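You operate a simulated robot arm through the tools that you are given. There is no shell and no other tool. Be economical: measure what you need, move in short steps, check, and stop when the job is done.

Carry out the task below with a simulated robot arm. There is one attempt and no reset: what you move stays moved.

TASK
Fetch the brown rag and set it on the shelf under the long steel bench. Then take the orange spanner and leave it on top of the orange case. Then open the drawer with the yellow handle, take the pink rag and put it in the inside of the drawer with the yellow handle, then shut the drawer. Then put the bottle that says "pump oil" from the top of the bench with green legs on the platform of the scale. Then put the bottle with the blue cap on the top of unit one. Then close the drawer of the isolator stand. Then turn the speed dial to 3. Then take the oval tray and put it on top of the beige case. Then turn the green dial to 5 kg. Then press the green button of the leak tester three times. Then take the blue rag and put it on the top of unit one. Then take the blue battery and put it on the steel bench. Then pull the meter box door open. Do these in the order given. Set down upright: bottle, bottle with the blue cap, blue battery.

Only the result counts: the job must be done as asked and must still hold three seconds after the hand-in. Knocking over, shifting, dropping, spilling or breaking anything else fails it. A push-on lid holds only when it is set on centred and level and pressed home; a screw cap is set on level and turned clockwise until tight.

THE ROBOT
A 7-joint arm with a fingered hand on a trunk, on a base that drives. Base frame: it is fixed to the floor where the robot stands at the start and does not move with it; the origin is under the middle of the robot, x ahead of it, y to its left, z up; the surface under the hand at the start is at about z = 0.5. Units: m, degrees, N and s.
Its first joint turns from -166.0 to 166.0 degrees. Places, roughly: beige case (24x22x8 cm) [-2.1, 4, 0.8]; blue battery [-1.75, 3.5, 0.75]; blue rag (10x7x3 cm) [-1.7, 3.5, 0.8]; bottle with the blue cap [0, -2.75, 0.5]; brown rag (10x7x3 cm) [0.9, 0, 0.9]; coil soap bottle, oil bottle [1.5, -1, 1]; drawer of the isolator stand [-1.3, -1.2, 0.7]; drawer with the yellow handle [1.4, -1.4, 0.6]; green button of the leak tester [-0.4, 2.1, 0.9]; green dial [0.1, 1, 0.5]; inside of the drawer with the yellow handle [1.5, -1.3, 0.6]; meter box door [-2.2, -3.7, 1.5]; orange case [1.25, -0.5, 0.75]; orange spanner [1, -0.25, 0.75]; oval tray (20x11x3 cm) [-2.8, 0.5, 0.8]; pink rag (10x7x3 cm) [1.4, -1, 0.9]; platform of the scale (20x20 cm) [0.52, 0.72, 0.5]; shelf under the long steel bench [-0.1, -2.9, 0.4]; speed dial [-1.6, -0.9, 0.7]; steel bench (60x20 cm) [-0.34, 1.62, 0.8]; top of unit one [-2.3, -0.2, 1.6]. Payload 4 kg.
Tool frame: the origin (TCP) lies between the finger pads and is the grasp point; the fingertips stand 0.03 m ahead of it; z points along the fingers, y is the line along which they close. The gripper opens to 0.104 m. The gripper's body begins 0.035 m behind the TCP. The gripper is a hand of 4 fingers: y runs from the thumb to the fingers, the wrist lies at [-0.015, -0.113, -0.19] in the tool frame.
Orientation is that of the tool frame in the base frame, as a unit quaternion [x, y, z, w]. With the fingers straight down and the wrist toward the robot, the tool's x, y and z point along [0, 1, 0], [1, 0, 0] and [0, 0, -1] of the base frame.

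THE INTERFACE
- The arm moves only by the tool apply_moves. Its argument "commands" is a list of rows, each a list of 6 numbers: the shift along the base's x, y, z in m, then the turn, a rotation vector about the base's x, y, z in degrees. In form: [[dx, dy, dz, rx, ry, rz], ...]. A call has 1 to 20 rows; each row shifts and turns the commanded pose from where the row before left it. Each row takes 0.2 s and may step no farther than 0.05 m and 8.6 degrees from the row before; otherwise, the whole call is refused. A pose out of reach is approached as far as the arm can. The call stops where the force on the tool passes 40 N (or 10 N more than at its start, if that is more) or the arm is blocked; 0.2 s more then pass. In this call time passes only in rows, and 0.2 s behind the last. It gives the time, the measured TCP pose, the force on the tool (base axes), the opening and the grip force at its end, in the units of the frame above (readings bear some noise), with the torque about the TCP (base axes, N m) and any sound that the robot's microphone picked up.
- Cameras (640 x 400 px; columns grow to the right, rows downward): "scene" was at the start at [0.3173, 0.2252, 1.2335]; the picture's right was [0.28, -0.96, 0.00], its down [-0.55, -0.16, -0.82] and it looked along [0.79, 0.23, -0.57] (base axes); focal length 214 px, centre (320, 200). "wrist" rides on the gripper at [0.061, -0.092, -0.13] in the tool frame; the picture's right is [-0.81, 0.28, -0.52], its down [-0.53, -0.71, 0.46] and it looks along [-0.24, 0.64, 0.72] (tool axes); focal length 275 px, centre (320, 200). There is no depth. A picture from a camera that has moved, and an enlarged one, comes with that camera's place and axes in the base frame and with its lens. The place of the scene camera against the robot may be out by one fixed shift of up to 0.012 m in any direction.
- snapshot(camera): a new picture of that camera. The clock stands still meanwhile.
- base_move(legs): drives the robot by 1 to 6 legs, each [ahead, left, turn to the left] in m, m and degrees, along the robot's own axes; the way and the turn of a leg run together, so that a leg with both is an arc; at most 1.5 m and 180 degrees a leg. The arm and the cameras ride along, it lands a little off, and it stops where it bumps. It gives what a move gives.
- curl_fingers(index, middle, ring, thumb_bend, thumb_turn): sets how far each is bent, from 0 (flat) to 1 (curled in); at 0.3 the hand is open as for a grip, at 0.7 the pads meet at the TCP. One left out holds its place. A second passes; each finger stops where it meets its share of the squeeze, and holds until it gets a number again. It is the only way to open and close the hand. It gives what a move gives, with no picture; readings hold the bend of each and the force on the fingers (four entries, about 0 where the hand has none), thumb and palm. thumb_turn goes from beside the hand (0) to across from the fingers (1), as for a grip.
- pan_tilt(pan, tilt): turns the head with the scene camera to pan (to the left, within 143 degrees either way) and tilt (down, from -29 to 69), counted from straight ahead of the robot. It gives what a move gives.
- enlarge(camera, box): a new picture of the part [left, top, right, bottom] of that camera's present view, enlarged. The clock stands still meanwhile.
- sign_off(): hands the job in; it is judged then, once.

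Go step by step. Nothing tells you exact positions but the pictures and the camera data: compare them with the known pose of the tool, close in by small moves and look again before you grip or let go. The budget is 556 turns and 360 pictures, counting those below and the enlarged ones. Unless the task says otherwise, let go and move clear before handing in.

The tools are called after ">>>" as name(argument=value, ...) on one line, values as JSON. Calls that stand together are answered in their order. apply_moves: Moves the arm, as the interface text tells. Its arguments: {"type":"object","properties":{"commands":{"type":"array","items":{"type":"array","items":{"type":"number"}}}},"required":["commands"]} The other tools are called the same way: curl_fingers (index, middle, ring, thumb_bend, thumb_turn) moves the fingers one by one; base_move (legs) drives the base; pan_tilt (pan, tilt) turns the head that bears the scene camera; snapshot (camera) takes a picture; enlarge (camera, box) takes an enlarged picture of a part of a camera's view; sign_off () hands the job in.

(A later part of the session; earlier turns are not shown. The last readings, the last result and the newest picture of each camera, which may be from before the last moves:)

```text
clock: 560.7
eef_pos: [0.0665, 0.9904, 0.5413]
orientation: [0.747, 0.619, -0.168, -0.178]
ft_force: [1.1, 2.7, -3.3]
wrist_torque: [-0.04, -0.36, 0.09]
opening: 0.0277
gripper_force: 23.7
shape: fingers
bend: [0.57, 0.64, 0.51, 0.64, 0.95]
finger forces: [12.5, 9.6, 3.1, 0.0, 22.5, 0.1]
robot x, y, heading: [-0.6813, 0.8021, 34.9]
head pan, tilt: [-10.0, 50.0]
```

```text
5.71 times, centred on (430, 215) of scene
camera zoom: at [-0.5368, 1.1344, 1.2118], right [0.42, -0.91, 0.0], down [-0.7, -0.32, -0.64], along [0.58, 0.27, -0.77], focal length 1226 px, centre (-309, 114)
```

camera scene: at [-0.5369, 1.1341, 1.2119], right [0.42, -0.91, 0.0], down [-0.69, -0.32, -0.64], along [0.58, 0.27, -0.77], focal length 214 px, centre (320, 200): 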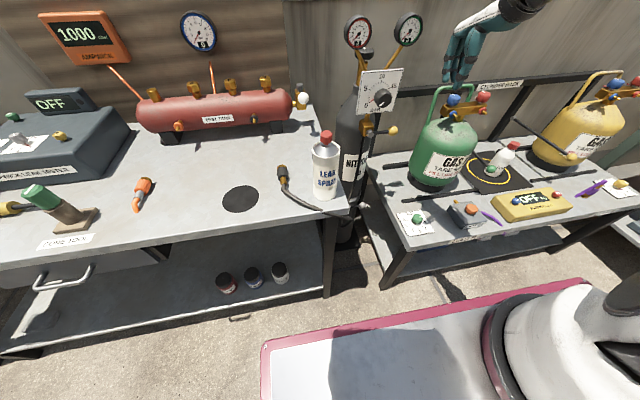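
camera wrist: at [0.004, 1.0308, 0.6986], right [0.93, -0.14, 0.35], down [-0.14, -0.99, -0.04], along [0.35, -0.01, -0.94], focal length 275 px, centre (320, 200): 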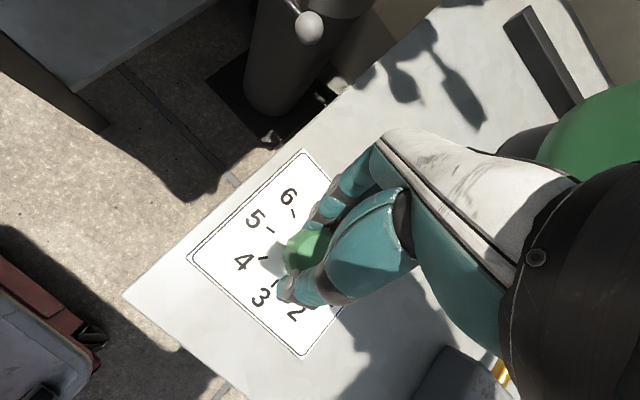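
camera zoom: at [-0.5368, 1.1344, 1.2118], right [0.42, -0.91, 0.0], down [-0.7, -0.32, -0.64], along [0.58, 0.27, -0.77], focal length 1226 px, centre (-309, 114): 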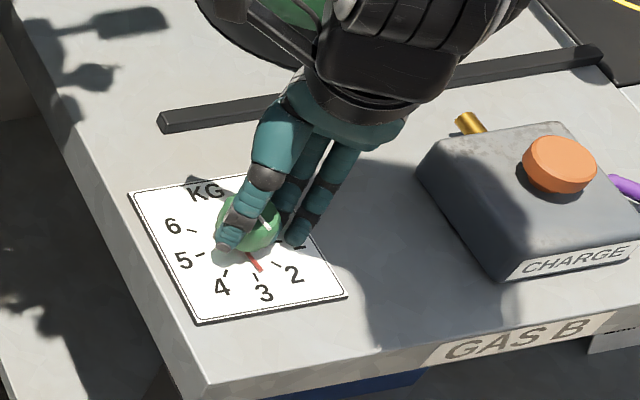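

The red pointer is now at 3 (it moved with the knob). I regrip: open, rotate back, close again.

>>> curl_fingers(index=0.48, middle=0.48, ring=0.48, thumb_bend=0.48)

>>> apply_moves(commands=[[0, 0, 0.02, 0, 0, 0], [0, 0, 0.015, 0, 0, 0], [0.0011, 0.0017, 0, 0, 0, 7.5], [0.0009, 0.0018, 0, 0, 0, 7.5], [0.0006, 0.0019, 0, 0, 0, 7.5], [0.0004, 0.002, 0, 0, 0, 7.5], [0.0001, 0.002, 0, 0, 0, 7.5], [-0.0001, 0.002, 0, 0, 0, 7.5], [-0.0004, 0.002, 0, 0, 0, 7.5], [-0.0007, 0.0019, 0, 0, 0, 7.5]])

>>> snapshot(camera="wrist")

```text
clock: 561.7
eef_pos: [0.0663, 0.9887, 0.5422]
orientation: [0.747, 0.619, -0.167, -0.177]
ft_force: [-1.6, 6.6, 21.8]
wrist_torque: [0.22, -0.14, 0.03]
opening: 0.045
gripper_force: 12.2
shape: fingers
bend: [0.57, 0.52, 0.5, 0.48, 0.97]
finger forces: [15.1, 4.9, 3.3, 0.0, 0.1, 0.1]
robot x, y, heading: [-0.682, 0.8009, 34.6]
head pan, tilt: [-10.0, 50.0]
```

```text
clock: 563.9
eef_pos: [0.0669, 1.0055, 0.5763]
orientation: [0.337, 0.909, -0.234, -0.069]
ft_force: [0.1, 1.0, 0.2]
wrist_torque: [-0.01, 0.02, 0.03]
opening: 0.0565
gripper_force: 0.1
shape: fingers
bend: [0.48, 0.48, 0.48, 0.48, 0.97]
finger forces: [0.1, 0.0, 0.0, 0.0, 0.0, 0.1]
robot x, y, heading: [-0.6813, 0.8008, 34.8]
head pan, tilt: [-10.0, 50.0]
```

```text
79 pictures are left
camera wrist: at [0.0038, 1.0323, 0.7339], right [0.93, -0.14, 0.35], down [-0.13, -0.99, -0.05], along [0.35, 0.0, -0.93], focal length 275 px, centre (320, 200)
```

wrist: 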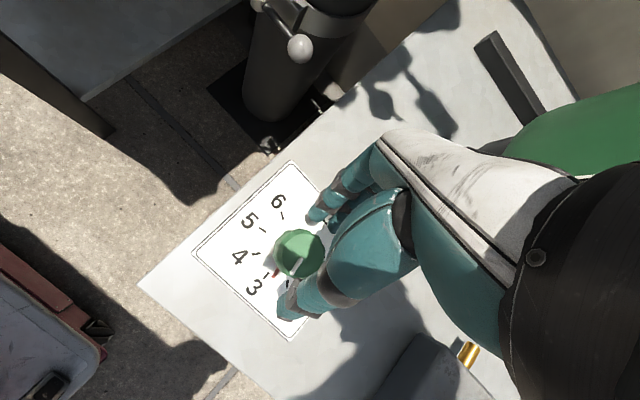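

Pointer is at about 2.6 of the scale; it needs ~80° more. I lower, grip, and rotate 80°.

>>> apply_moves(commands=[[-0.001, -0.004, -0.015, 0, 0, 0], [0, 0, -0.01, 0, 0, 0], [0, 0, -0.007, 0, 0, 0]])

>>> curl_fingers(index=0.85, middle=0.85, ring=0.5, thumb_bend=0.85)

>>> apply_moves(commands=[[0.0007, -0.0019, 0, 0, 0, -7.5], [0.0004, -0.002, 0, 0, 0, -7.5], [0.0001, -0.002, 0, 0, 0, -7.5], [-0.0001, -0.002, 0, 0, 0, -7.5], [-0.0004, -0.002, 0, 0, 0, -7.5], [-0.0006, -0.0019, 0, 0, 0, -7.5], [-0.0009, -0.0018, 0, 0, 0, -7.5], [-0.0011, -0.0017, 0, 0, 0, -7.5], [-0.0013, -0.0016, 0, 0, 0, -7.5], [-0.0015, -0.0014, 0, 0, 0, -7.5]])

>>> enlarge(camera="scene", box=[390, 180, 470, 250])

```text
clock: 564.7
eef_pos: [0.0703, 1.002, 0.5457]
orientation: [0.337, 0.91, -0.233, -0.066]
ft_force: [4.7, 6.9, 26.9]
wrist_torque: [0.74, -0.36, -0.03]
opening: 0.0525
gripper_force: 13.8
shape: fingers
bend: [0.52, 0.49, 0.48, 0.48, 0.97]
finger forces: [23.5, 3.3, 0.0, 0.0, 0.0, 0.0]
robot x, y, heading: [-0.6817, 0.8025, 34.8]
head pan, tilt: [-10.0, 50.0]
```

```text
clock: 565.7
eef_pos: [0.0662, 0.9986, 0.5433]
orientation: [0.338, 0.908, -0.236, -0.071]
ft_force: [-9.4, -21.4, -20.5]
wrist_torque: [-0.02, -0.19, 0.1]
opening: 0.0297
gripper_force: 25.5
shape: fingers
bend: [0.56, 0.64, 0.51, 0.62, 0.95]
finger forces: [10.1, 11.4, 0.3, 0.1, 29.3, 0.0]
robot x, y, heading: [-0.6868, 0.7969, 34.7]
head pan, tilt: [-10.0, 50.0]
```

```text
clock: 567.9
eef_pos: [0.063, 0.9841, 0.5433]
orientation: [0.821, 0.516, -0.144, -0.199]
ft_force: [-14.1, 19.8, -23.6]
wrist_torque: [-0.15, -0.19, 0.1]
opening: 0.031
gripper_force: 24.7
shape: fingers
bend: [0.55, 0.65, 0.5, 0.62, 0.93]
finger forces: [11.8, 6.8, 0.0, 0.0, 29.9, 0.0]
robot x, y, heading: [-0.6825, 0.803, 34.5]
head pan, tilt: [-10.0, 50.0]
```

```text
5.71 times, centred on (430, 215) of scene
camera zoom: at [-0.5366, 1.1349, 1.2116], right [0.42, -0.91, 0.0], down [-0.7, -0.32, -0.64], along [0.58, 0.27, -0.77], focal length 1226 px, centre (-309, 114)
```

zoom: 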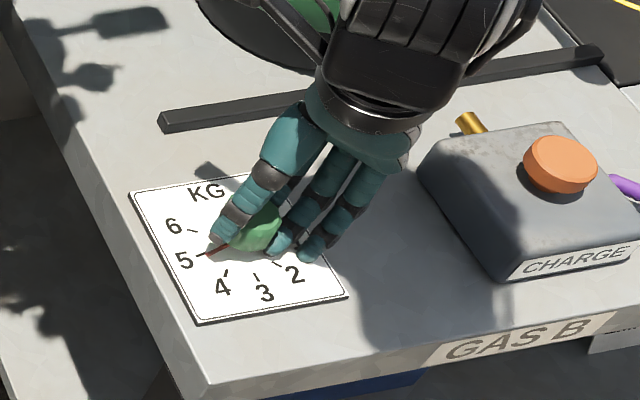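

The red pointer is at 5. I release and lift, then check.

>>> curl_fingers(index=0.45, middle=0.5, ring=0.48, thumb_bend=0.42)

>>> apply_moves(commands=[[0, 0, 0.015, 0, 0, 0], [0, 0, 0.03, 0, 0, 0], [0, 0, 0.045, 0, 0, 0], [0, 0, 0.05, 0, 0, 0]])

>>> enlarge(camera="scene", box=[390, 180, 470, 250])

>>> enlarge(camera="wrist", box=[160, 140, 360, 320])

```text
clock: 568.7
eef_pos: [0.0686, 0.9799, 0.5469]
orientation: [0.823, 0.515, -0.139, -0.195]
ft_force: [-0.9, -2.4, 8.4]
wrist_torque: [-0.1, -0.14, -0.06]
opening: 0.0625
gripper_force: 4.9
shape: fingers
bend: [0.5, 0.5, 0.48, 0.42, 0.97]
finger forces: [9.6, 0.0, 0.1, 0.1, 0.1, 0.0]
robot x, y, heading: [-0.6783, 0.7986, 34.4]
head pan, tilt: [-10.0, 50.0]
stopped: the force on the tool passed its limit at 45 N (the readings are from after the stop); the commanded pose is now the measured one
```

```text
clock: 569.7
eef_pos: [0.068, 0.9794, 0.6892]
orientation: [0.822, 0.516, -0.14, -0.195]
ft_force: [-0.6, -0.2, 0.2]
wrist_torque: [0.03, 0.0, 0.02]
opening: 0.0687
gripper_force: 0.1
shape: fingers
bend: [0.45, 0.5, 0.48, 0.42, 0.97]
finger forces: [0.0, 0.1, 0.0, 0.0, 0.1, 0.1]
robot x, y, heading: [-0.6845, 0.8033, 35.0]
head pan, tilt: [-10.0, 50.0]
```

```text
5.71 times, centred on (430, 215) of scene
camera zoom: at [-0.5362, 1.1339, 1.2118], right [0.42, -0.91, 0.0], down [-0.7, -0.32, -0.64], along [0.58, 0.27, -0.77], focal length 1226 px, centre (-309, 114)
```

zoom: 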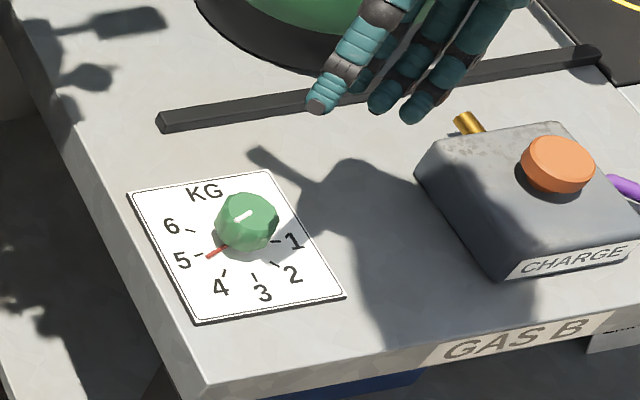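

```text
2.22 times, centred on (260, 230) of wrist
camera zoom: at [0.0771, 1.0462, 0.8456], right [0.09, -0.93, 0.35], down [-0.99, -0.12, -0.06], along [0.1, -0.34, -0.93], focal length 612 px, centre (453, 133)
```

zoom: 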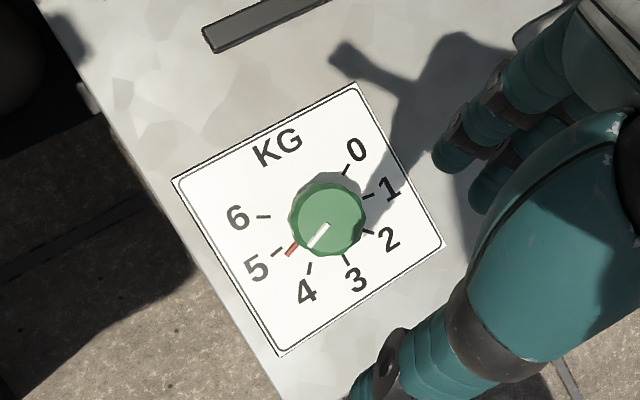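

From above the pointer sits at about 4.7. I regrip for a small correction of ~11°.

>>> curl_fingers(index=0.5, middle=0.5, ring=0.5, thumb_bend=0.5)

>>> apply_moves(commands=[[0, 0, -0.04, 0, 0, 7.5], [0, 0, -0.04, 0, 0, 7.5], [0, 0, -0.03, 0, 0, 7.5], [0, 0, 0, 0, 0, 7.5]])

>>> snapshot(camera="wrist")

```text
clock: 570.7
eef_pos: [0.0673, 0.9781, 0.6867]
orientation: [0.823, 0.516, -0.139, -0.194]
ft_force: [-0.3, 0.4, -0.4]
wrist_torque: [-0.01, 0.0, -0.05]
opening: 0.0527
gripper_force: 0.1
shape: fingers
bend: [0.5, 0.5, 0.5, 0.5, 0.97]
finger forces: [0.0, 0.0, 0.0, 0.1, 0.0, 0.0]
robot x, y, heading: [-0.6828, 0.7993, 35.0]
head pan, tilt: [-10.0, 50.0]
```

```text
clock: 571.7
eef_pos: [0.0684, 0.9812, 0.5762]
orientation: [0.66, 0.712, -0.186, -0.152]
ft_force: [0.5, -0.3, 0.1]
wrist_torque: [-0.01, 0.0, -0.03]
opening: 0.0525
gripper_force: 0.1
shape: fingers
bend: [0.5, 0.5, 0.5, 0.5, 0.97]
finger forces: [0.1, 0.0, 0.0, 0.1, 0.0, 0.0]
robot x, y, heading: [-0.6837, 0.8008, 34.9]
head pan, tilt: [-10.0, 50.0]
```

```text
75 pictures are left
camera wrist: at [0.0416, 1.0434, 0.7338], right [0.55, -0.76, 0.35], down [-0.8, -0.6, -0.06], along [0.26, -0.25, -0.93], focal length 275 px, centre (320, 200)
```

wrist: 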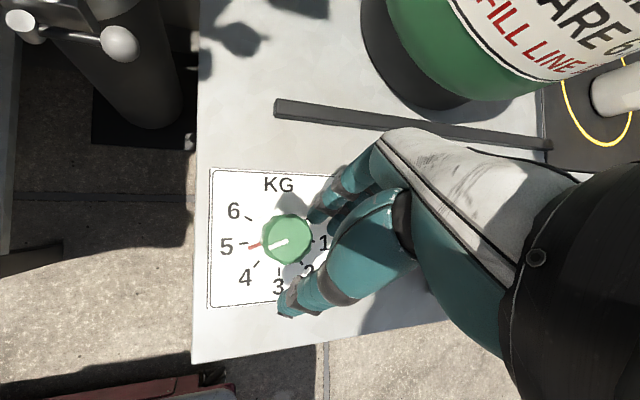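

>>> apply_moves(commands=[[-0.003, 0.014, -0.012, 0, 0, 0], [0, 0, -0.012, 0, 0, 0], [0, 0, -0.006, 0, 0, 0]])

>>> curl_fingers(index=0.85, middle=0.85, ring=0.5, thumb_bend=0.85)

>>> apply_moves(commands=[[0, -0.0008, 0, 0, 0, -6.5], [0, -0.0008, 0, 0, 0, -6.5]])

>>> enlarge(camera="wrist", box=[200, 160, 360, 320])

```text
clock: 572.5
eef_pos: [0.0651, 0.9943, 0.5469]
orientation: [0.661, 0.711, -0.185, -0.152]
ft_force: [0.0, -0.1, 1.8]
wrist_torque: [0.01, -0.04, 0.0]
opening: 0.0518
gripper_force: 0.6
shape: fingers
bend: [0.5, 0.5, 0.5, 0.5, 0.97]
finger forces: [2.0, 0.0, 0.1, 0.1, 0.0, 0.1]
robot x, y, heading: [-0.6806, 0.7985, 34.8]
head pan, tilt: [-10.0, 50.0]
```

```text
clock: 573.5
eef_pos: [0.0634, 0.9929, 0.5454]
orientation: [0.662, 0.71, -0.186, -0.153]
ft_force: [-9.8, -7.7, -9.0]
wrist_torque: [-0.16, -0.19, 0.08]
opening: 0.0309
gripper_force: 23.0
shape: fingers
bend: [0.53, 0.6, 0.5, 0.65, 0.96]
finger forces: [9.9, 10.8, 0.0, 0.1, 25.2, 0.0]
robot x, y, heading: [-0.6835, 0.7974, 34.5]
head pan, tilt: [-10.0, 50.0]
```

```text
clock: 574.1
eef_pos: [0.0625, 0.993, 0.5468]
orientation: [0.737, 0.632, -0.167, -0.172]
ft_force: [-13.0, -4.3, -10.7]
wrist_torque: [-0.19, -0.13, 0.06]
opening: 0.0307
gripper_force: 23.1
shape: fingers
bend: [0.54, 0.6, 0.5, 0.65, 0.96]
finger forces: [9.7, 11.0, 0.1, 0.1, 25.6, 0.1]
robot x, y, heading: [-0.6834, 0.7996, 34.7]
head pan, tilt: [-10.0, 50.0]
```

```text
2.50 times, centred on (280, 240) of wrist
camera zoom: at [0.0525, 1.06, 0.7041], right [0.36, -0.86, 0.35], down [-0.91, -0.41, -0.06], along [0.19, -0.3, -0.93], focal length 688 px, centre (420, 100)
```

zoom: 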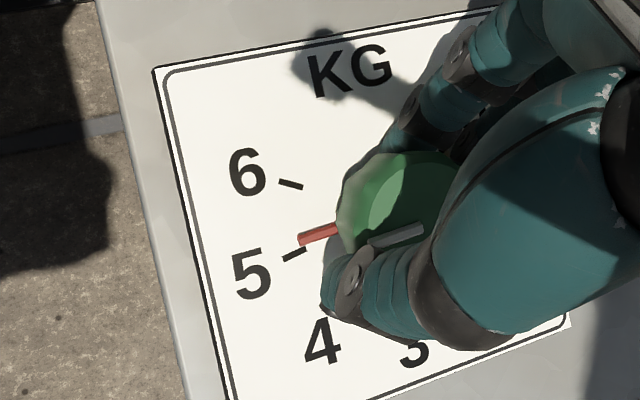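

>>> curl_fingers(index=0.46, middle=0.46, thumb_bend=0.55)

>>> curl_fingers(thumb_bend=0.44)

>>> apply_moves(commands=[[0, 0, 0.015, 0, 0, 0], [0, 0, 0.03, 0, 0, 0], [0, 0, 0.045, 0, 0, 0]])

>>> enlarge(camera="wrist", box=[160, 140, 340, 320])

```text
clock: 575.1
eef_pos: [0.0652, 0.9916, 0.5471]
orientation: [0.737, 0.632, -0.165, -0.172]
ft_force: [6.4, 0.0, 23.3]
wrist_torque: [0.09, -0.76, 0.02]
opening: 0.0477
gripper_force: 11.6
shape: fingers
bend: [0.49, 0.46, 0.5, 0.55, 0.97]
finger forces: [18.6, 3.7, 0.0, 0.0, 0.1, 0.1]
robot x, y, heading: [-0.6827, 0.8014, 35.0]
head pan, tilt: [-10.0, 50.0]
```

```text
clock: 576.1
eef_pos: [0.064, 0.9922, 0.5474]
orientation: [0.737, 0.632, -0.166, -0.172]
ft_force: [5.8, 0.8, 20.4]
wrist_torque: [0.03, -0.65, 0.0]
opening: 0.0603
gripper_force: 10.3
shape: fingers
bend: [0.5, 0.46, 0.5, 0.44, 0.97]
finger forces: [16.5, 4.4, 0.0, 0.0, 0.0, 0.0]
robot x, y, heading: [-0.6828, 0.799, 34.9]
head pan, tilt: [-10.0, 50.0]
```

```text
clock: 576.9
eef_pos: [0.0646, 0.9944, 0.6375]
orientation: [0.737, 0.632, -0.167, -0.172]
ft_force: [0.0, 0.1, -0.4]
wrist_torque: [-0.02, 0.01, 0.02]
opening: 0.0648
gripper_force: 0.1
shape: fingers
bend: [0.46, 0.46, 0.5, 0.44, 0.97]
finger forces: [0.0, 0.0, 0.0, 0.0, 0.0, 0.0]
robot x, y, heading: [-0.6816, 0.801, 34.8]
head pan, tilt: [-10.0, 50.0]
```

```text
2.22 times, centred on (250, 230) of wrist
camera zoom: at [0.0532, 1.0623, 0.7946], right [0.36, -0.86, 0.35], down [-0.91, -0.41, -0.06], along [0.19, -0.3, -0.93], focal length 612 px, centre (476, 133)
```

zoom: 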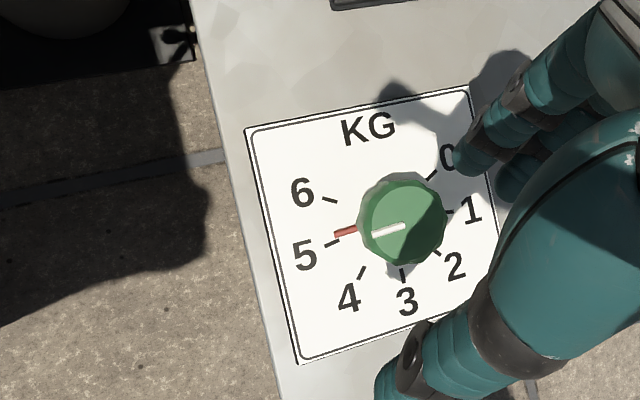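

>>> enlarge(camera="scene", box=[395, 195, 445, 240])

```text
8.89 times, centred on (420, 218) of scene
camera zoom: at [-0.5363, 1.1339, 1.2118], right [0.42, -0.91, 0.0], down [-0.7, -0.32, -0.64], along [0.58, 0.27, -0.77], focal length 1906 px, centre (-569, 44)
```

zoom: 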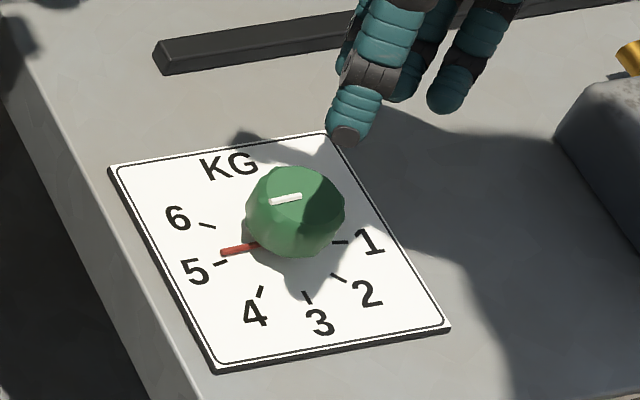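

The dial reads about 5. Next is the leak tester's green button. I raise, restore the tool-down pose and drive left.

>>> apply_moves(commands=[[0, 0, 0.045, 0, 0, 7.3], [0, 0, 0.045, 0, 0, 7.3], [0, 0, 0.045, 0, 0, 7.3], [0, 0, 0.045, 0, 0, 7.3], [0, 0, 0.045, 0, 0, 7.3], [0, 0, 0.045, 0, 0, 7.3], [0, 0, 0.045, 4.3, -6.14, 0], [0, 0, 0.04, 4.3, -6.14, 0], [0, 0, 0, 4.3, -6.14, 0], [0, 0, 0, 4.3, -6.14, 0]])

>>> base_move(legs=[[-0.3, 0, 0], [0, 1.15, 0], [0.3, 0, 0]])

>>> pan_tilt(pan=-10, tilt=35)

>>> snapshot(camera="scene")

>>> snapshot(camera="wrist")

```text
clock: 579.1
eef_pos: [0.0643, 0.992, 0.9914]
orientation: [0.466, 0.885, 0.012, 0.023]
ft_force: [-0.4, 0.0, -0.4]
wrist_torque: [0.0, -0.01, 0.01]
opening: 0.0649
gripper_force: 0.1
shape: fingers
bend: [0.46, 0.46, 0.5, 0.44, 0.98]
finger forces: [0.0, 0.0, 0.1, 0.1, 0.0, 0.0]
robot x, y, heading: [-0.6832, 0.7969, 34.8]
head pan, tilt: [-10.0, 50.0]
```

```text
clock: 588.2
eef_pos: [-0.5913, 1.9389, 0.9921]
orientation: [0.461, 0.887, 0.011, 0.022]
ft_force: [0.1, 0.1, 0.6]
wrist_torque: [0.02, 0.01, 0.0]
opening: 0.0648
gripper_force: 0.0
shape: fingers
bend: [0.46, 0.46, 0.5, 0.44, 0.98]
finger forces: [0.1, 0.0, 0.0, 0.0, 0.0, 0.0]
robot x, y, heading: [-1.3328, 1.7424, 35.5]
head pan, tilt: [-10.0, 50.0]
```

```text
clock: 589.0
eef_pos: [-0.593, 1.9389, 0.9928]
orientation: [0.46, 0.887, 0.012, 0.022]
ft_force: [-0.8, -0.3, -0.9]
wrist_torque: [-0.02, -0.04, 0.03]
opening: 0.0648
gripper_force: 0.1
shape: fingers
bend: [0.46, 0.46, 0.5, 0.44, 0.98]
finger forces: [0.0, 0.1, 0.0, 0.1, 0.1, 0.1]
robot x, y, heading: [-1.3355, 1.7428, 35.1]
head pan, tilt: [-10.0, 35.0]
```

```text
71 pictures are left
camera scene: at [-1.1844, 2.0798, 1.2335], right [0.43, -0.9, 0.0], down [-0.52, -0.25, -0.82], along [0.74, 0.35, -0.57], focal length 214 px, centre (320, 200)
```

scene: 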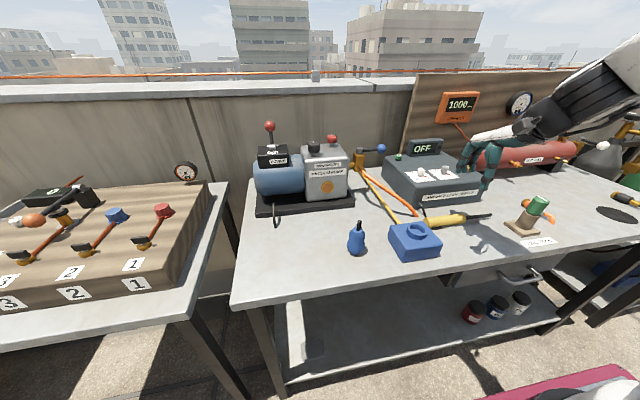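

```text
70 pictures are left
camera wrist: at [-0.7092, 1.9363, 1.1177], right [0.66, -0.51, 0.55], down [-0.25, -0.85, -0.47], along [0.7, 0.17, -0.69], focal length 275 px, centre (320, 200)
```

wrist: 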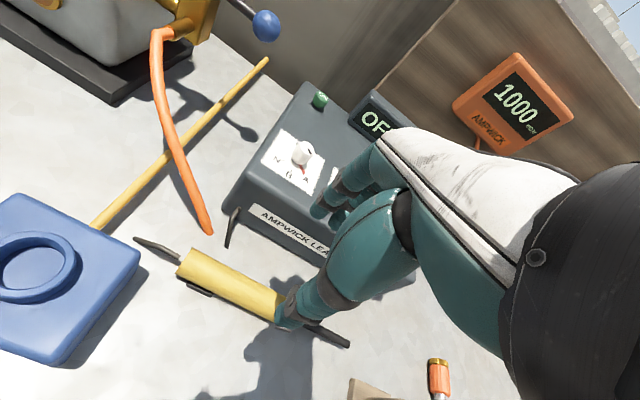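

The green button is at ≈(−0.378,2.139,0.907). I close the fist and move above it.

>>> curl_fingers(index=0.75, middle=0.75, ring=0.75, thumb_bend=0.7)

>>> apply_moves(commands=[[0.0307, 0.0286, 0.006, 0, 0, 0], [0.0307, 0.0286, 0.006, 0, 0, 0], [0.0307, 0.0286, 0.006, 0, 0, 0], [0.0307, 0.0286, 0.006, 0, 0, 0], [0.0307, 0.0286, 0.0, 0, 0, 0], [0.0307, 0.0286, 0.0, 0, 0, 0], [0.0307, 0.0286, 0.0, 0, 0, 0]])

>>> snapshot(camera="wrist")

>>> enlarge(camera="scene", box=[350, 110, 510, 220])

```text
clock: 590.0
eef_pos: [-0.5917, 1.939, 0.9917]
orientation: [0.461, 0.887, 0.012, 0.023]
ft_force: [0.8, 0.4, 0.5]
wrist_torque: [0.0, -0.01, 0.0]
opening: 0.0001
gripper_force: 0.0
shape: fingers
bend: [0.74, 0.75, 0.75, 0.68, 0.97]
finger forces: [0.1, 0.0, 0.0, 0.1, 0.0, 0.0]
robot x, y, heading: [-1.3374, 1.742, 35.2]
head pan, tilt: [-10.0, 35.0]
```

```text
clock: 591.6
eef_pos: [-0.3761, 2.1392, 1.0157]
orientation: [0.461, 0.887, 0.012, 0.022]
ft_force: [-0.1, 0.0, 1.1]
wrist_torque: [0.0, 0.01, -0.01]
opening: 0.0
gripper_force: 0.0
shape: fingers
bend: [0.74, 0.75, 0.75, 0.68, 0.97]
finger forces: [0.1, 0.0, 0.0, 0.0, 0.0, 0.1]
robot x, y, heading: [-1.3353, 1.7407, 35.2]
head pan, tilt: [-10.0, 35.0]
```

```text
69 pictures are left
camera wrist: at [-0.4929, 2.1368, 1.1423], right [0.66, -0.51, 0.55], down [-0.25, -0.85, -0.47], along [0.7, 0.17, -0.69], focal length 275 px, centre (320, 200)
```

wrist: 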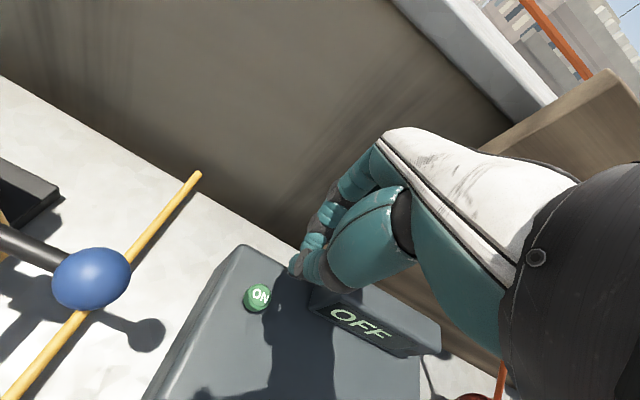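

```text
3.64 times, centred on (430, 165) of scene
camera zoom: at [-1.1846, 2.0796, 1.2336], right [0.43, -0.9, 0.0], down [-0.52, -0.25, -0.82], along [0.74, 0.35, -0.57], focal length 780 px, centre (-80, 327)
```

zoom: 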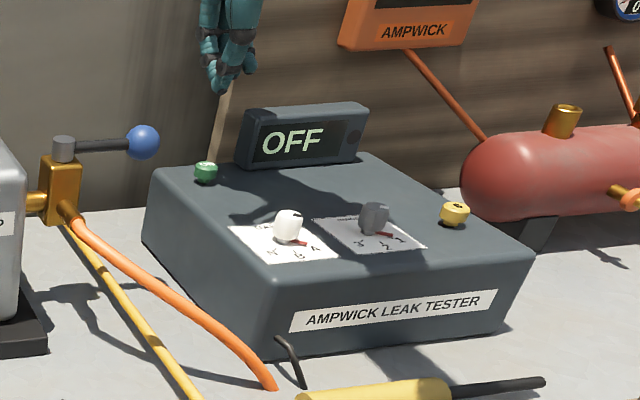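

Button labelled "ON" at (−0.382,2.134). I lower in small steps to press it once.

>>> apply_moves(commands=[[-0.01, 0.0, -0.03, 0, 0, 0], [0, 0, -0.03, 0, 0, 0], [0, 0, -0.01, 0, 0, 0], [0, 0, -0.006, 0, 0, 0], [0, 0, -0.005, 0, 0, 0]])

>>> enlarge(camera="scene", box=[370, 110, 470, 190])

```text
clock: 592.8
eef_pos: [-0.3867, 2.1396, 0.934]
orientation: [0.46, 0.887, 0.012, 0.023]
ft_force: [0.4, 0.5, 1.1]
wrist_torque: [0.02, 0.02, 0.03]
opening: 0.0001
gripper_force: 0.1
shape: fingers
bend: [0.74, 0.75, 0.75, 0.68, 0.97]
finger forces: [0.1, 0.0, 0.0, 0.1, 0.0, 0.0]
robot x, y, heading: [-1.3379, 1.7394, 35.3]
head pan, tilt: [-10.0, 35.0]
```

```text
5.00 times, centred on (420, 150) of scene
camera zoom: at [-1.1844, 2.0798, 1.2335], right [0.43, -0.9, 0.0], down [-0.52, -0.25, -0.82], along [0.74, 0.35, -0.57], focal length 1072 px, centre (-180, 450)
```

zoom: 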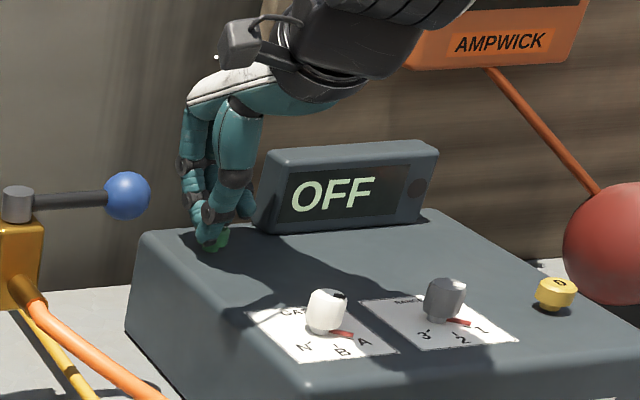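

>>> apply_moves(commands=[[0.003, -0.002, -0.003, 0, 0, 0], [0, 0, -0.003, 0, 0, 0], [0, 0, -0.003, 0, 0, 0]])

```text
clock: 593.6
eef_pos: [-0.3829, 2.1377, 0.9281]
orientation: [0.461, 0.887, 0.014, 0.023]
ft_force: [0.5, 3.1, 12.5]
wrist_torque: [0.1, 0.07, -0.03]
opening: 0.0
gripper_force: 7.8
shape: fingers
bend: [0.75, 0.75, 0.75, 0.68, 0.97]
finger forces: [12.3, 0.0, 0.0, 0.0, 4.1, 0.0]
robot x, y, heading: [-1.3378, 1.7366, 35.2]
head pan, tilt: [-10.0, 35.0]
heard: click
```

First click heard. I lift to release and press a second time.

>>> apply_moves(commands=[[0, 0, 0.01, 0, 0, 0], [0, 0, 0.005, 0, 0, 0]])

>>> enlarge(camera="scene", box=[370, 110, 470, 190])

>>> apply_moves(commands=[[0, 0, -0.005, 0, 0, 0], [0, 0, -0.005, 0, 0, 0], [0, 0, -0.004, 0, 0, 0], [0, 0, -0.002, 0, 0, 0]])

```text
clock: 594.2
eef_pos: [-0.3836, 2.1368, 0.9395]
orientation: [0.461, 0.887, 0.01, 0.021]
ft_force: [0.5, -0.5, -0.2]
wrist_torque: [0.0, -0.01, -0.01]
opening: 0.0001
gripper_force: 0.1
shape: fingers
bend: [0.75, 0.75, 0.75, 0.68, 0.97]
finger forces: [0.1, 0.0, 0.1, 0.1, 0.1, 0.0]
robot x, y, heading: [-1.3392, 1.7423, 35.3]
head pan, tilt: [-10.0, 35.0]
```

```text
5.00 times, centred on (420, 150) of scene
camera zoom: at [-1.1843, 2.0798, 1.2335], right [0.43, -0.9, 0.0], down [-0.52, -0.25, -0.82], along [0.74, 0.35, -0.57], focal length 1072 px, centre (-180, 450)
```

zoom: 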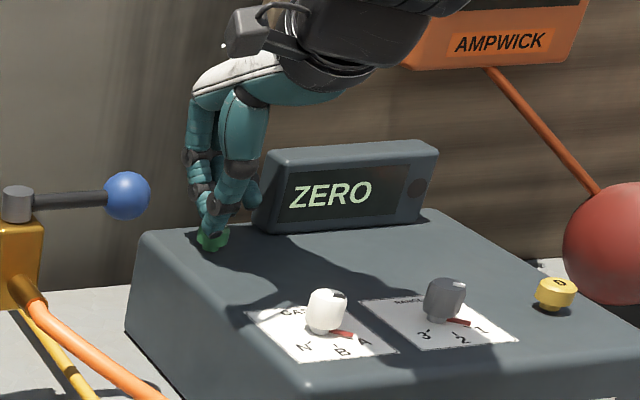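

```text
clock: 595.2
eef_pos: [-0.3835, 2.1384, 0.9262]
orientation: [0.461, 0.887, 0.014, 0.022]
ft_force: [0.4, 3.5, 15.6]
wrist_torque: [0.07, 0.07, -0.02]
opening: 0.0003
gripper_force: 9.0
shape: fingers
bend: [0.75, 0.75, 0.75, 0.67, 0.97]
finger forces: [14.5, 0.1, 0.1, 0.1, 4.2, 0.0]
robot x, y, heading: [-1.3343, 1.7379, 35.2]
head pan, tilt: [-10.0, 35.0]
heard: click
```

Second click. Release and third press.

>>> apply_moves(commands=[[0, 0, 0.01, 0, 0, 0], [0, 0, 0.006, 0, 0, 0]])

>>> apply_moves(commands=[[0, 0, -0.006, 0, 0, 0], [0, 0, -0.005, 0, 0, 0], [0, 0, -0.004, 0, 0, 0], [0, 0, -0.001, 0, 0, 0]])

>>> apply_moves(commands=[[0, 0, 0.015, 0, 0, 0], [0, 0, 0.04, 0, 0, 0], [0, 0, 0.04, 0, 0, 0], [0, 0, 0.04, 0, 0, 0]])

>>> enlarge(camera="scene", box=[370, 110, 470, 190])

```text
clock: 595.8
eef_pos: [-0.3836, 2.1355, 0.9408]
orientation: [0.461, 0.887, 0.012, 0.022]
ft_force: [-0.5, -0.1, -1.1]
wrist_torque: [-0.02, 0.02, 0.01]
opening: 0.0
gripper_force: 0.0
shape: fingers
bend: [0.75, 0.75, 0.75, 0.68, 0.97]
finger forces: [0.0, 0.0, 0.0, 0.0, 0.0, 0.0]
robot x, y, heading: [-1.3392, 1.743, 35.3]
head pan, tilt: [-10.0, 35.0]
```

```text
clock: 596.8
eef_pos: [-0.3833, 2.1374, 0.9262]
orientation: [0.461, 0.887, 0.013, 0.023]
ft_force: [0.6, 3.1, 14.2]
wrist_torque: [0.08, 0.06, -0.04]
opening: 0.0001
gripper_force: 9.0
shape: fingers
bend: [0.75, 0.75, 0.75, 0.67, 0.97]
finger forces: [13.6, 0.0, 0.0, 0.1, 4.0, 0.1]
robot x, y, heading: [-1.3351, 1.7411, 35.5]
head pan, tilt: [-10.0, 35.0]
heard: click
```

```text
clock: 597.8
eef_pos: [-0.3835, 2.1369, 1.0598]
orientation: [0.461, 0.887, 0.011, 0.021]
ft_force: [0.9, 0.0, 0.6]
wrist_torque: [0.01, 0.02, 0.03]
opening: 0.0001
gripper_force: 0.0
shape: fingers
bend: [0.75, 0.75, 0.75, 0.68, 0.97]
finger forces: [0.0, 0.1, 0.0, 0.0, 0.0, 0.0]
robot x, y, heading: [-1.3335, 1.7407, 35.2]
head pan, tilt: [-10.0, 35.0]
```

```text
5.00 times, centred on (420, 150) of scene
camera zoom: at [-1.1841, 2.0799, 1.2335], right [0.43, -0.9, 0.0], down [-0.52, -0.25, -0.82], along [0.74, 0.35, -0.57], focal length 1072 px, centre (-180, 450)
```

zoom: 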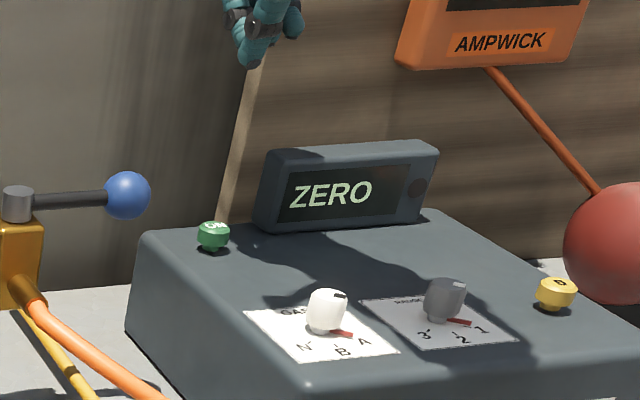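

Three clicks registered (display "ZERO"). Next the blue rag on the wooden bench; I back off and drive there.

>>> base_move(legs=[[-0.5, 0, 0], [0, 1.0, 0], [0, 0.98, 0], [0.4, 0, 0]])

>>> pan_tilt(pan=-15, tilt=40)

>>> snapshot(camera="scene")

>>> snapshot(camera="wrist")

```text
clock: 612.4
eef_pos: [-1.6398, 3.7059, 1.0603]
orientation: [0.458, 0.889, 0.012, 0.021]
ft_force: [-0.3, -0.6, -0.3]
wrist_torque: [-0.04, -0.02, 0.01]
opening: 0.0
gripper_force: 0.0
shape: fingers
bend: [0.75, 0.75, 0.75, 0.68, 0.97]
finger forces: [0.0, 0.1, 0.0, 0.0, 0.1, 0.0]
robot x, y, heading: [-2.5906, 3.3042, 36.0]
head pan, tilt: [-10.0, 35.0]
```

```text
clock: 613.0
eef_pos: [-1.6381, 3.7056, 1.0598]
orientation: [0.458, 0.889, 0.013, 0.023]
ft_force: [-0.3, -0.1, 1.4]
wrist_torque: [0.0, 0.02, 0.01]
opening: 0.0
gripper_force: 0.1
shape: fingers
bend: [0.75, 0.75, 0.75, 0.68, 0.97]
finger forces: [0.1, 0.1, 0.0, 0.0, 0.1, 0.0]
robot x, y, heading: [-2.5897, 3.3004, 35.6]
head pan, tilt: [-15.0, 40.0]
```

```text
64 pictures are left
camera scene: at [-2.4389, 3.6352, 1.226], right [0.35, -0.94, 0.0], down [-0.6, -0.23, -0.77], along [0.72, 0.27, -0.64], focal length 214 px, centre (320, 200)
```

scene: 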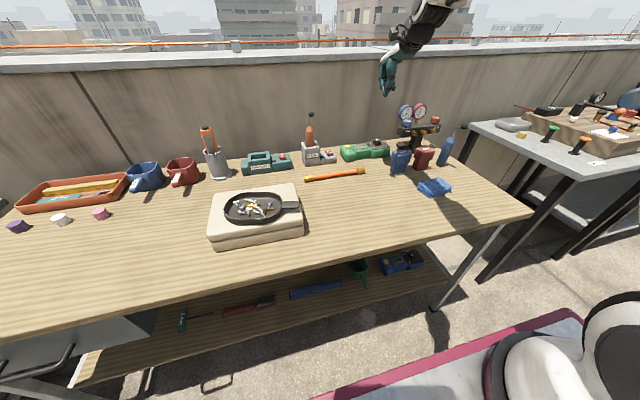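

```text
63 pictures are left
camera wrist: at [-1.755, 3.7026, 1.1868], right [0.67, -0.5, 0.55], down [-0.25, -0.85, -0.47], along [0.7, 0.18, -0.69], focal length 275 px, centre (320, 200)
```

wrist: 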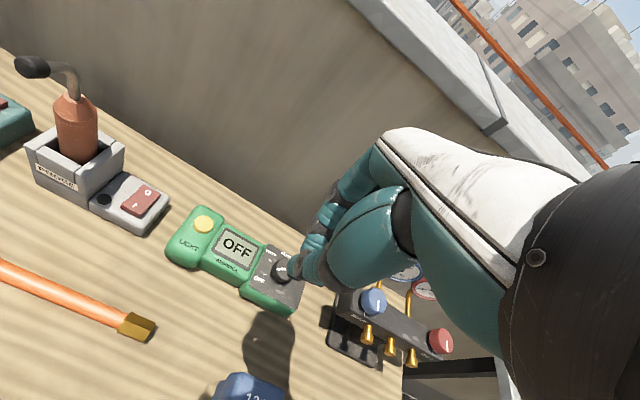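

The blue rag is at ≈(−1.795,3.485). I raise the hand and rotate it to a sideways-gripping pose pitched 35° down (needed to set it on the high unit top later).

>>> curl_fingers(index=0.3, middle=0.3, ring=0.3, thumb_bend=0.3)

>>> apply_moves(commands=[[-0.035, -0.02, 0.025, 0, 0, 0], [-0.04, -0.02, 0.02, 0, 0, 0], [-0.04, -0.02, 0.02, 0, 0, 0], [-0.04, -0.02, 0.0, 0, 0, 0]])

>>> apply_moves(commands=[[0, 0, 0, 4.6, -0.786, -6.34], [0, 0, 0, 4.6, -0.786, -6.34], [0, 0, 0, 4.6, -0.786, -6.34], [0, 0, 0, 4.6, -0.786, -6.34], [0, 0, 0, 4.6, -0.786, -6.34], [0, 0, 0, 4.6, -0.786, -6.34], [0, 0, 0, 4.6, -0.786, -6.34], [0, 0, 0, 4.6, -0.786, -6.34], [0, 0, 0, 4.6, -0.786, -6.34], [0, 0, 0, 4.6, -0.786, -6.34], [0, 0, 0, 4.6, -0.786, -6.34], [0, 0, 0, 4.6, -0.786, -6.34], [0, 0, 0, 4.6, -0.786, -6.34]])

>>> snapshot(camera="wrist")

```text
clock: 614.0
eef_pos: [-1.6386, 3.7058, 1.0613]
orientation: [0.458, 0.889, 0.011, 0.022]
ft_force: [-0.6, 0.7, 0.4]
wrist_torque: [0.0, -0.02, -0.01]
opening: 0.1028
gripper_force: 0.1
shape: fingers
bend: [0.3, 0.3, 0.3, 0.3, 0.97]
finger forces: [0.0, 0.1, 0.0, 0.0, 0.0, 0.0]
robot x, y, heading: [-2.5886, 3.3012, 36.2]
head pan, tilt: [-15.0, 40.0]
```

```text
clock: 615.0
eef_pos: [-1.7958, 3.6238, 1.124]
orientation: [0.457, 0.889, 0.011, 0.02]
ft_force: [0.0, -0.3, -0.2]
wrist_torque: [-0.04, 0.04, -0.02]
opening: 0.103
gripper_force: 0.2
shape: fingers
bend: [0.3, 0.3, 0.3, 0.3, 0.97]
finger forces: [0.1, 0.0, 0.1, 0.0, 0.0, 0.0]
robot x, y, heading: [-2.5886, 3.3015, 35.9]
head pan, tilt: [-15.0, 40.0]
```

```text
clock: 617.8
eef_pos: [-1.7938, 3.6238, 1.1263]
orientation: [0.854, 0.26, 0.435, -0.118]
ft_force: [-0.1, 0.8, -0.6]
wrist_torque: [0.03, -0.01, 0.03]
opening: 0.1029
gripper_force: 0.0
shape: fingers
bend: [0.3, 0.3, 0.3, 0.3, 0.97]
finger forces: [0.0, 0.0, 0.1, 0.0, 0.0, 0.0]
robot x, y, heading: [-2.5894, 3.3031, 35.7]
head pan, tilt: [-15.0, 40.0]
```

```text
62 pictures are left
camera wrist: at [-1.9023, 3.666, 1.2518], right [-0.6, -0.73, -0.34], down [-0.34, 0.61, -0.72], along [0.73, -0.31, -0.61], focal length 275 px, centre (320, 200)
```

wrist: 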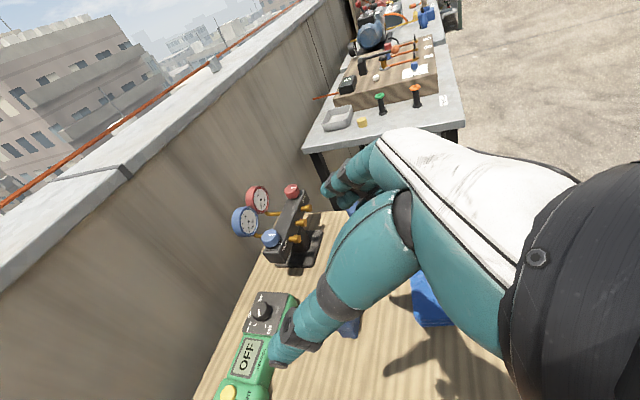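

>>> enlarge(camera="scene", box=[390, 140, 480, 210])

```text
5.71 times, centred on (435, 175) of scene
camera zoom: at [-2.4397, 3.6357, 1.2249], right [0.37, -0.93, 0.0], down [-0.61, -0.24, -0.76], along [0.7, 0.28, -0.65], focal length 1226 px, centre (-337, 343)
```

zoom: 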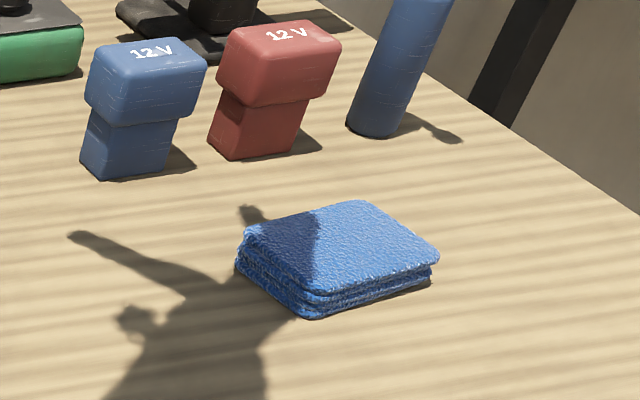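

The rag's short side lies toward me (yaw ≈41°), so a normal tool-down grasp is better; on the unit I'll release it with the hand tilted forward. I rotate back and move above the rag.

>>> apply_moves(commands=[[0, 0, 0, -4.6, 0.786, 6.34], [0, 0, 0, -4.6, 0.786, 6.34], [0, 0, 0, -4.6, 0.786, 6.34], [0, 0, 0, -4.6, 0.786, 6.34], [0, 0, 0, -4.6, 0.786, 6.34], [0, 0, 0, -4.6, 0.786, 6.34], [0, 0, 0, -4.6, 0.786, 6.34], [0, 0, 0, -4.6, 0.786, 6.34], [0, 0, 0, -4.6, 0.786, 6.34], [0, 0, 0, -4.6, 0.786, 6.34], [0, 0, 0, -4.6, 0.786, 6.34], [0, 0, 0, -4.6, 0.786, 6.34], [0, 0, 0, -4.6, 0.786, 6.34], [0, 0, 0, 0, 0, 5]])

>>> apply_moves(commands=[[0.02, -0.037, -0.02, 0, 0, 0], [0.02, -0.037, -0.02, 0, 0, 0], [0.02, -0.037, -0.02, 0, 0, 0], [0.02, -0.037, -0.02, 0, 0, 0], [0, 0, -0.04, 0, 0, 0], [0, 0, -0.04, 0, 0, 0]])

>>> snapshot(camera="wrist")

```text
clock: 620.8
eef_pos: [-1.7924, 3.6265, 1.1266]
orientation: [0.417, 0.908, 0.014, 0.021]
ft_force: [-0.2, 0.4, 0.1]
wrist_torque: [-0.01, 0.03, -0.03]
opening: 0.103
gripper_force: 0.3
shape: fingers
bend: [0.3, 0.3, 0.3, 0.3, 0.98]
finger forces: [0.0, 0.1, 0.1, 0.1, 0.0, 0.0]
robot x, y, heading: [-2.584, 3.2993, 35.7]
head pan, tilt: [-15.0, 40.0]
```

```text
clock: 622.2
eef_pos: [-1.7132, 3.4793, 0.9681]
orientation: [0.419, 0.908, 0.014, 0.021]
ft_force: [0.2, -0.4, 0.5]
wrist_torque: [-0.01, 0.01, 0.0]
opening: 0.103
gripper_force: 0.1
shape: fingers
bend: [0.3, 0.3, 0.3, 0.3, 0.98]
finger forces: [0.0, 0.0, 0.0, 0.0, 0.1, 0.0]
robot x, y, heading: [-2.5894, 3.302, 35.9]
head pan, tilt: [-15.0, 40.0]
```

```text
60 pictures are left
camera wrist: at [-1.8288, 3.4662, 1.0933], right [0.71, -0.44, 0.55], down [-0.17, -0.87, -0.47], along [0.68, 0.24, -0.69], focal length 275 px, centre (320, 200)
```

wrist: 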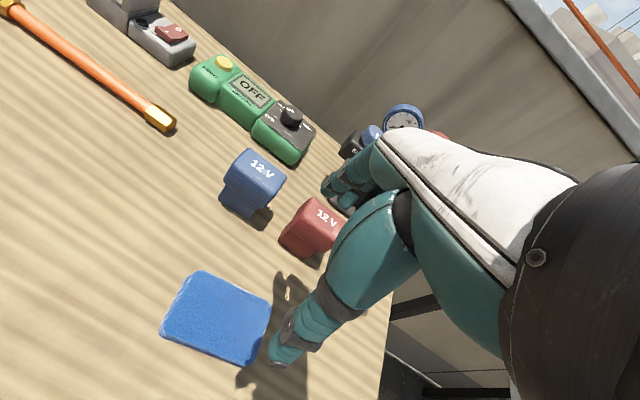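

Well placed. I descend and stop at table contact.

>>> apply_moves(commands=[[-0.005, -0.005, -0.045, 0, 0, 0], [0, 0, -0.045, 0, 0, 0], [0, 0, -0.04, 0, 0, 0], [0, 0, -0.02, 0, 0, 0], [0, 0, -0.012, 0, 0, 0], [0, 0, -0.01, 0, 0, 0], [0, 0, -0.008, 0, 0, 0], [0, 0, -0.008, 0, 0, 0], [0, 0, -0.008, 0, 0, 0]])

>>> snapshot(camera="wrist")

```text
clock: 624.0
eef_pos: [-1.7138, 3.4772, 0.7859]
orientation: [0.418, 0.908, 0.017, 0.026]
ft_force: [-0.6, 1.7, 14.5]
wrist_torque: [-0.49, 0.61, -0.07]
opening: 0.1084
gripper_force: 7.4
shape: fingers
bend: [0.3, 0.3, 0.3, 0.25, 0.97]
finger forces: [0.0, 0.8, 0.1, 0.0, 14.2, 0.1]
robot x, y, heading: [-2.5899, 3.3034, 35.6]
head pan, tilt: [-15.0, 40.0]
stopped in row 8: the force on the tool passed its limit at 49 N (the readings are from after the stop); the commanded pose is now the measured one
```

```text
59 pictures are left
camera wrist: at [-1.8317, 3.4625, 0.9119], right [0.7, -0.44, 0.56], down [-0.17, -0.86, -0.47], along [0.69, 0.24, -0.68], focal length 275 px, centre (320, 200)
```

wrist: 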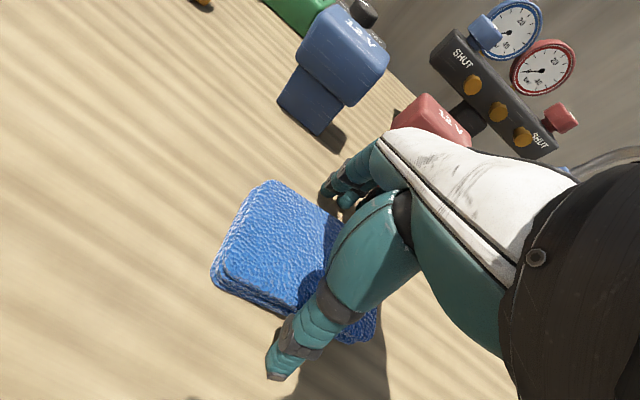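

Table contact, straddling the rag. I close and lift.

>>> apply_moves(commands=[[0, 0, 0.005, 0, 0, 0]])

>>> curl_fingers(index=0.72, middle=0.72, ring=0.72, thumb_bend=0.72)

>>> apply_moves(commands=[[0, 0, 0.02, 0, 0, 0], [0, 0, 0.045, 0, 0, 0], [0, 0, 0.045, 0, 0, 0], [0, 0, 0.045, 0, 0, 0], [0, 0, 0.045, 0, 0, 0], [0, 0, 0.045, 0, 0, 0]])

>>> snapshot(camera="wrist")

```text
clock: 624.4
eef_pos: [-1.7156, 3.4756, 0.7892]
orientation: [0.418, 0.908, 0.016, 0.025]
ft_force: [-0.9, -1.1, 1.5]
wrist_torque: [-0.04, 0.02, -0.03]
opening: 0.1055
gripper_force: 0.6
shape: fingers
bend: [0.3, 0.3, 0.3, 0.28, 0.97]
finger forces: [0.1, 0.1, 0.1, 0.1, 0.8, 0.0]
robot x, y, heading: [-2.5891, 3.3024, 35.7]
head pan, tilt: [-15.0, 40.0]
```

```text
clock: 625.5
eef_pos: [-1.7131, 3.4762, 0.7935]
orientation: [0.419, 0.907, 0.017, 0.028]
ft_force: [1.1, -2.2, 9.5]
wrist_torque: [-0.35, 0.35, 0.18]
opening: 0.0626
gripper_force: 31.7
shape: fingers
bend: [0.51, 0.53, 0.54, 0.53, 0.95]
finger forces: [10.1, 8.7, 8.2, 0.0, 36.5, 0.0]
robot x, y, heading: [-2.5852, 3.3018, 36.0]
head pan, tilt: [-15.0, 40.0]
stopped: the force on the tool passed its limit at 41 N (the readings are from after the stop); the commanded pose is now the measured one
```

```text
clock: 626.9
eef_pos: [-1.7148, 3.4762, 1.0359]
orientation: [0.419, 0.908, 0.018, 0.025]
ft_force: [0.5, 0.1, -1.7]
wrist_torque: [0.03, 0.05, 0.01]
opening: 0.0626
gripper_force: 27.1
shape: fingers
bend: [0.51, 0.53, 0.55, 0.53, 0.93]
finger forces: [11.4, 7.5, 7.4, 0.0, 27.2, 0.0]
robot x, y, heading: [-2.5888, 3.3049, 35.8]
head pan, tilt: [-15.0, 40.0]
```

```text
58 pictures are left
camera wrist: at [-1.8316, 3.4621, 1.1603], right [0.7, -0.44, 0.56], down [-0.17, -0.86, -0.47], along [0.69, 0.24, -0.68], focal length 275 px, centre (320, 200)
```

wrist: 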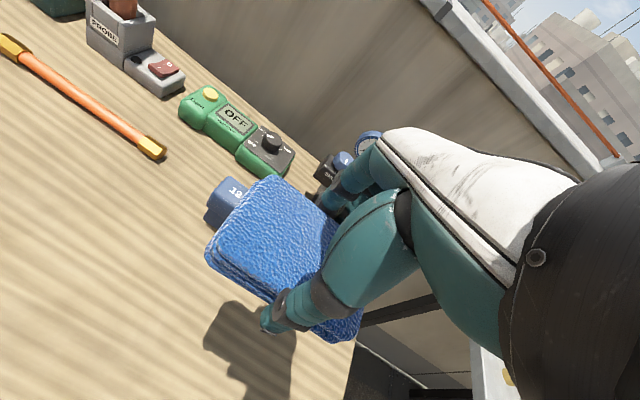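

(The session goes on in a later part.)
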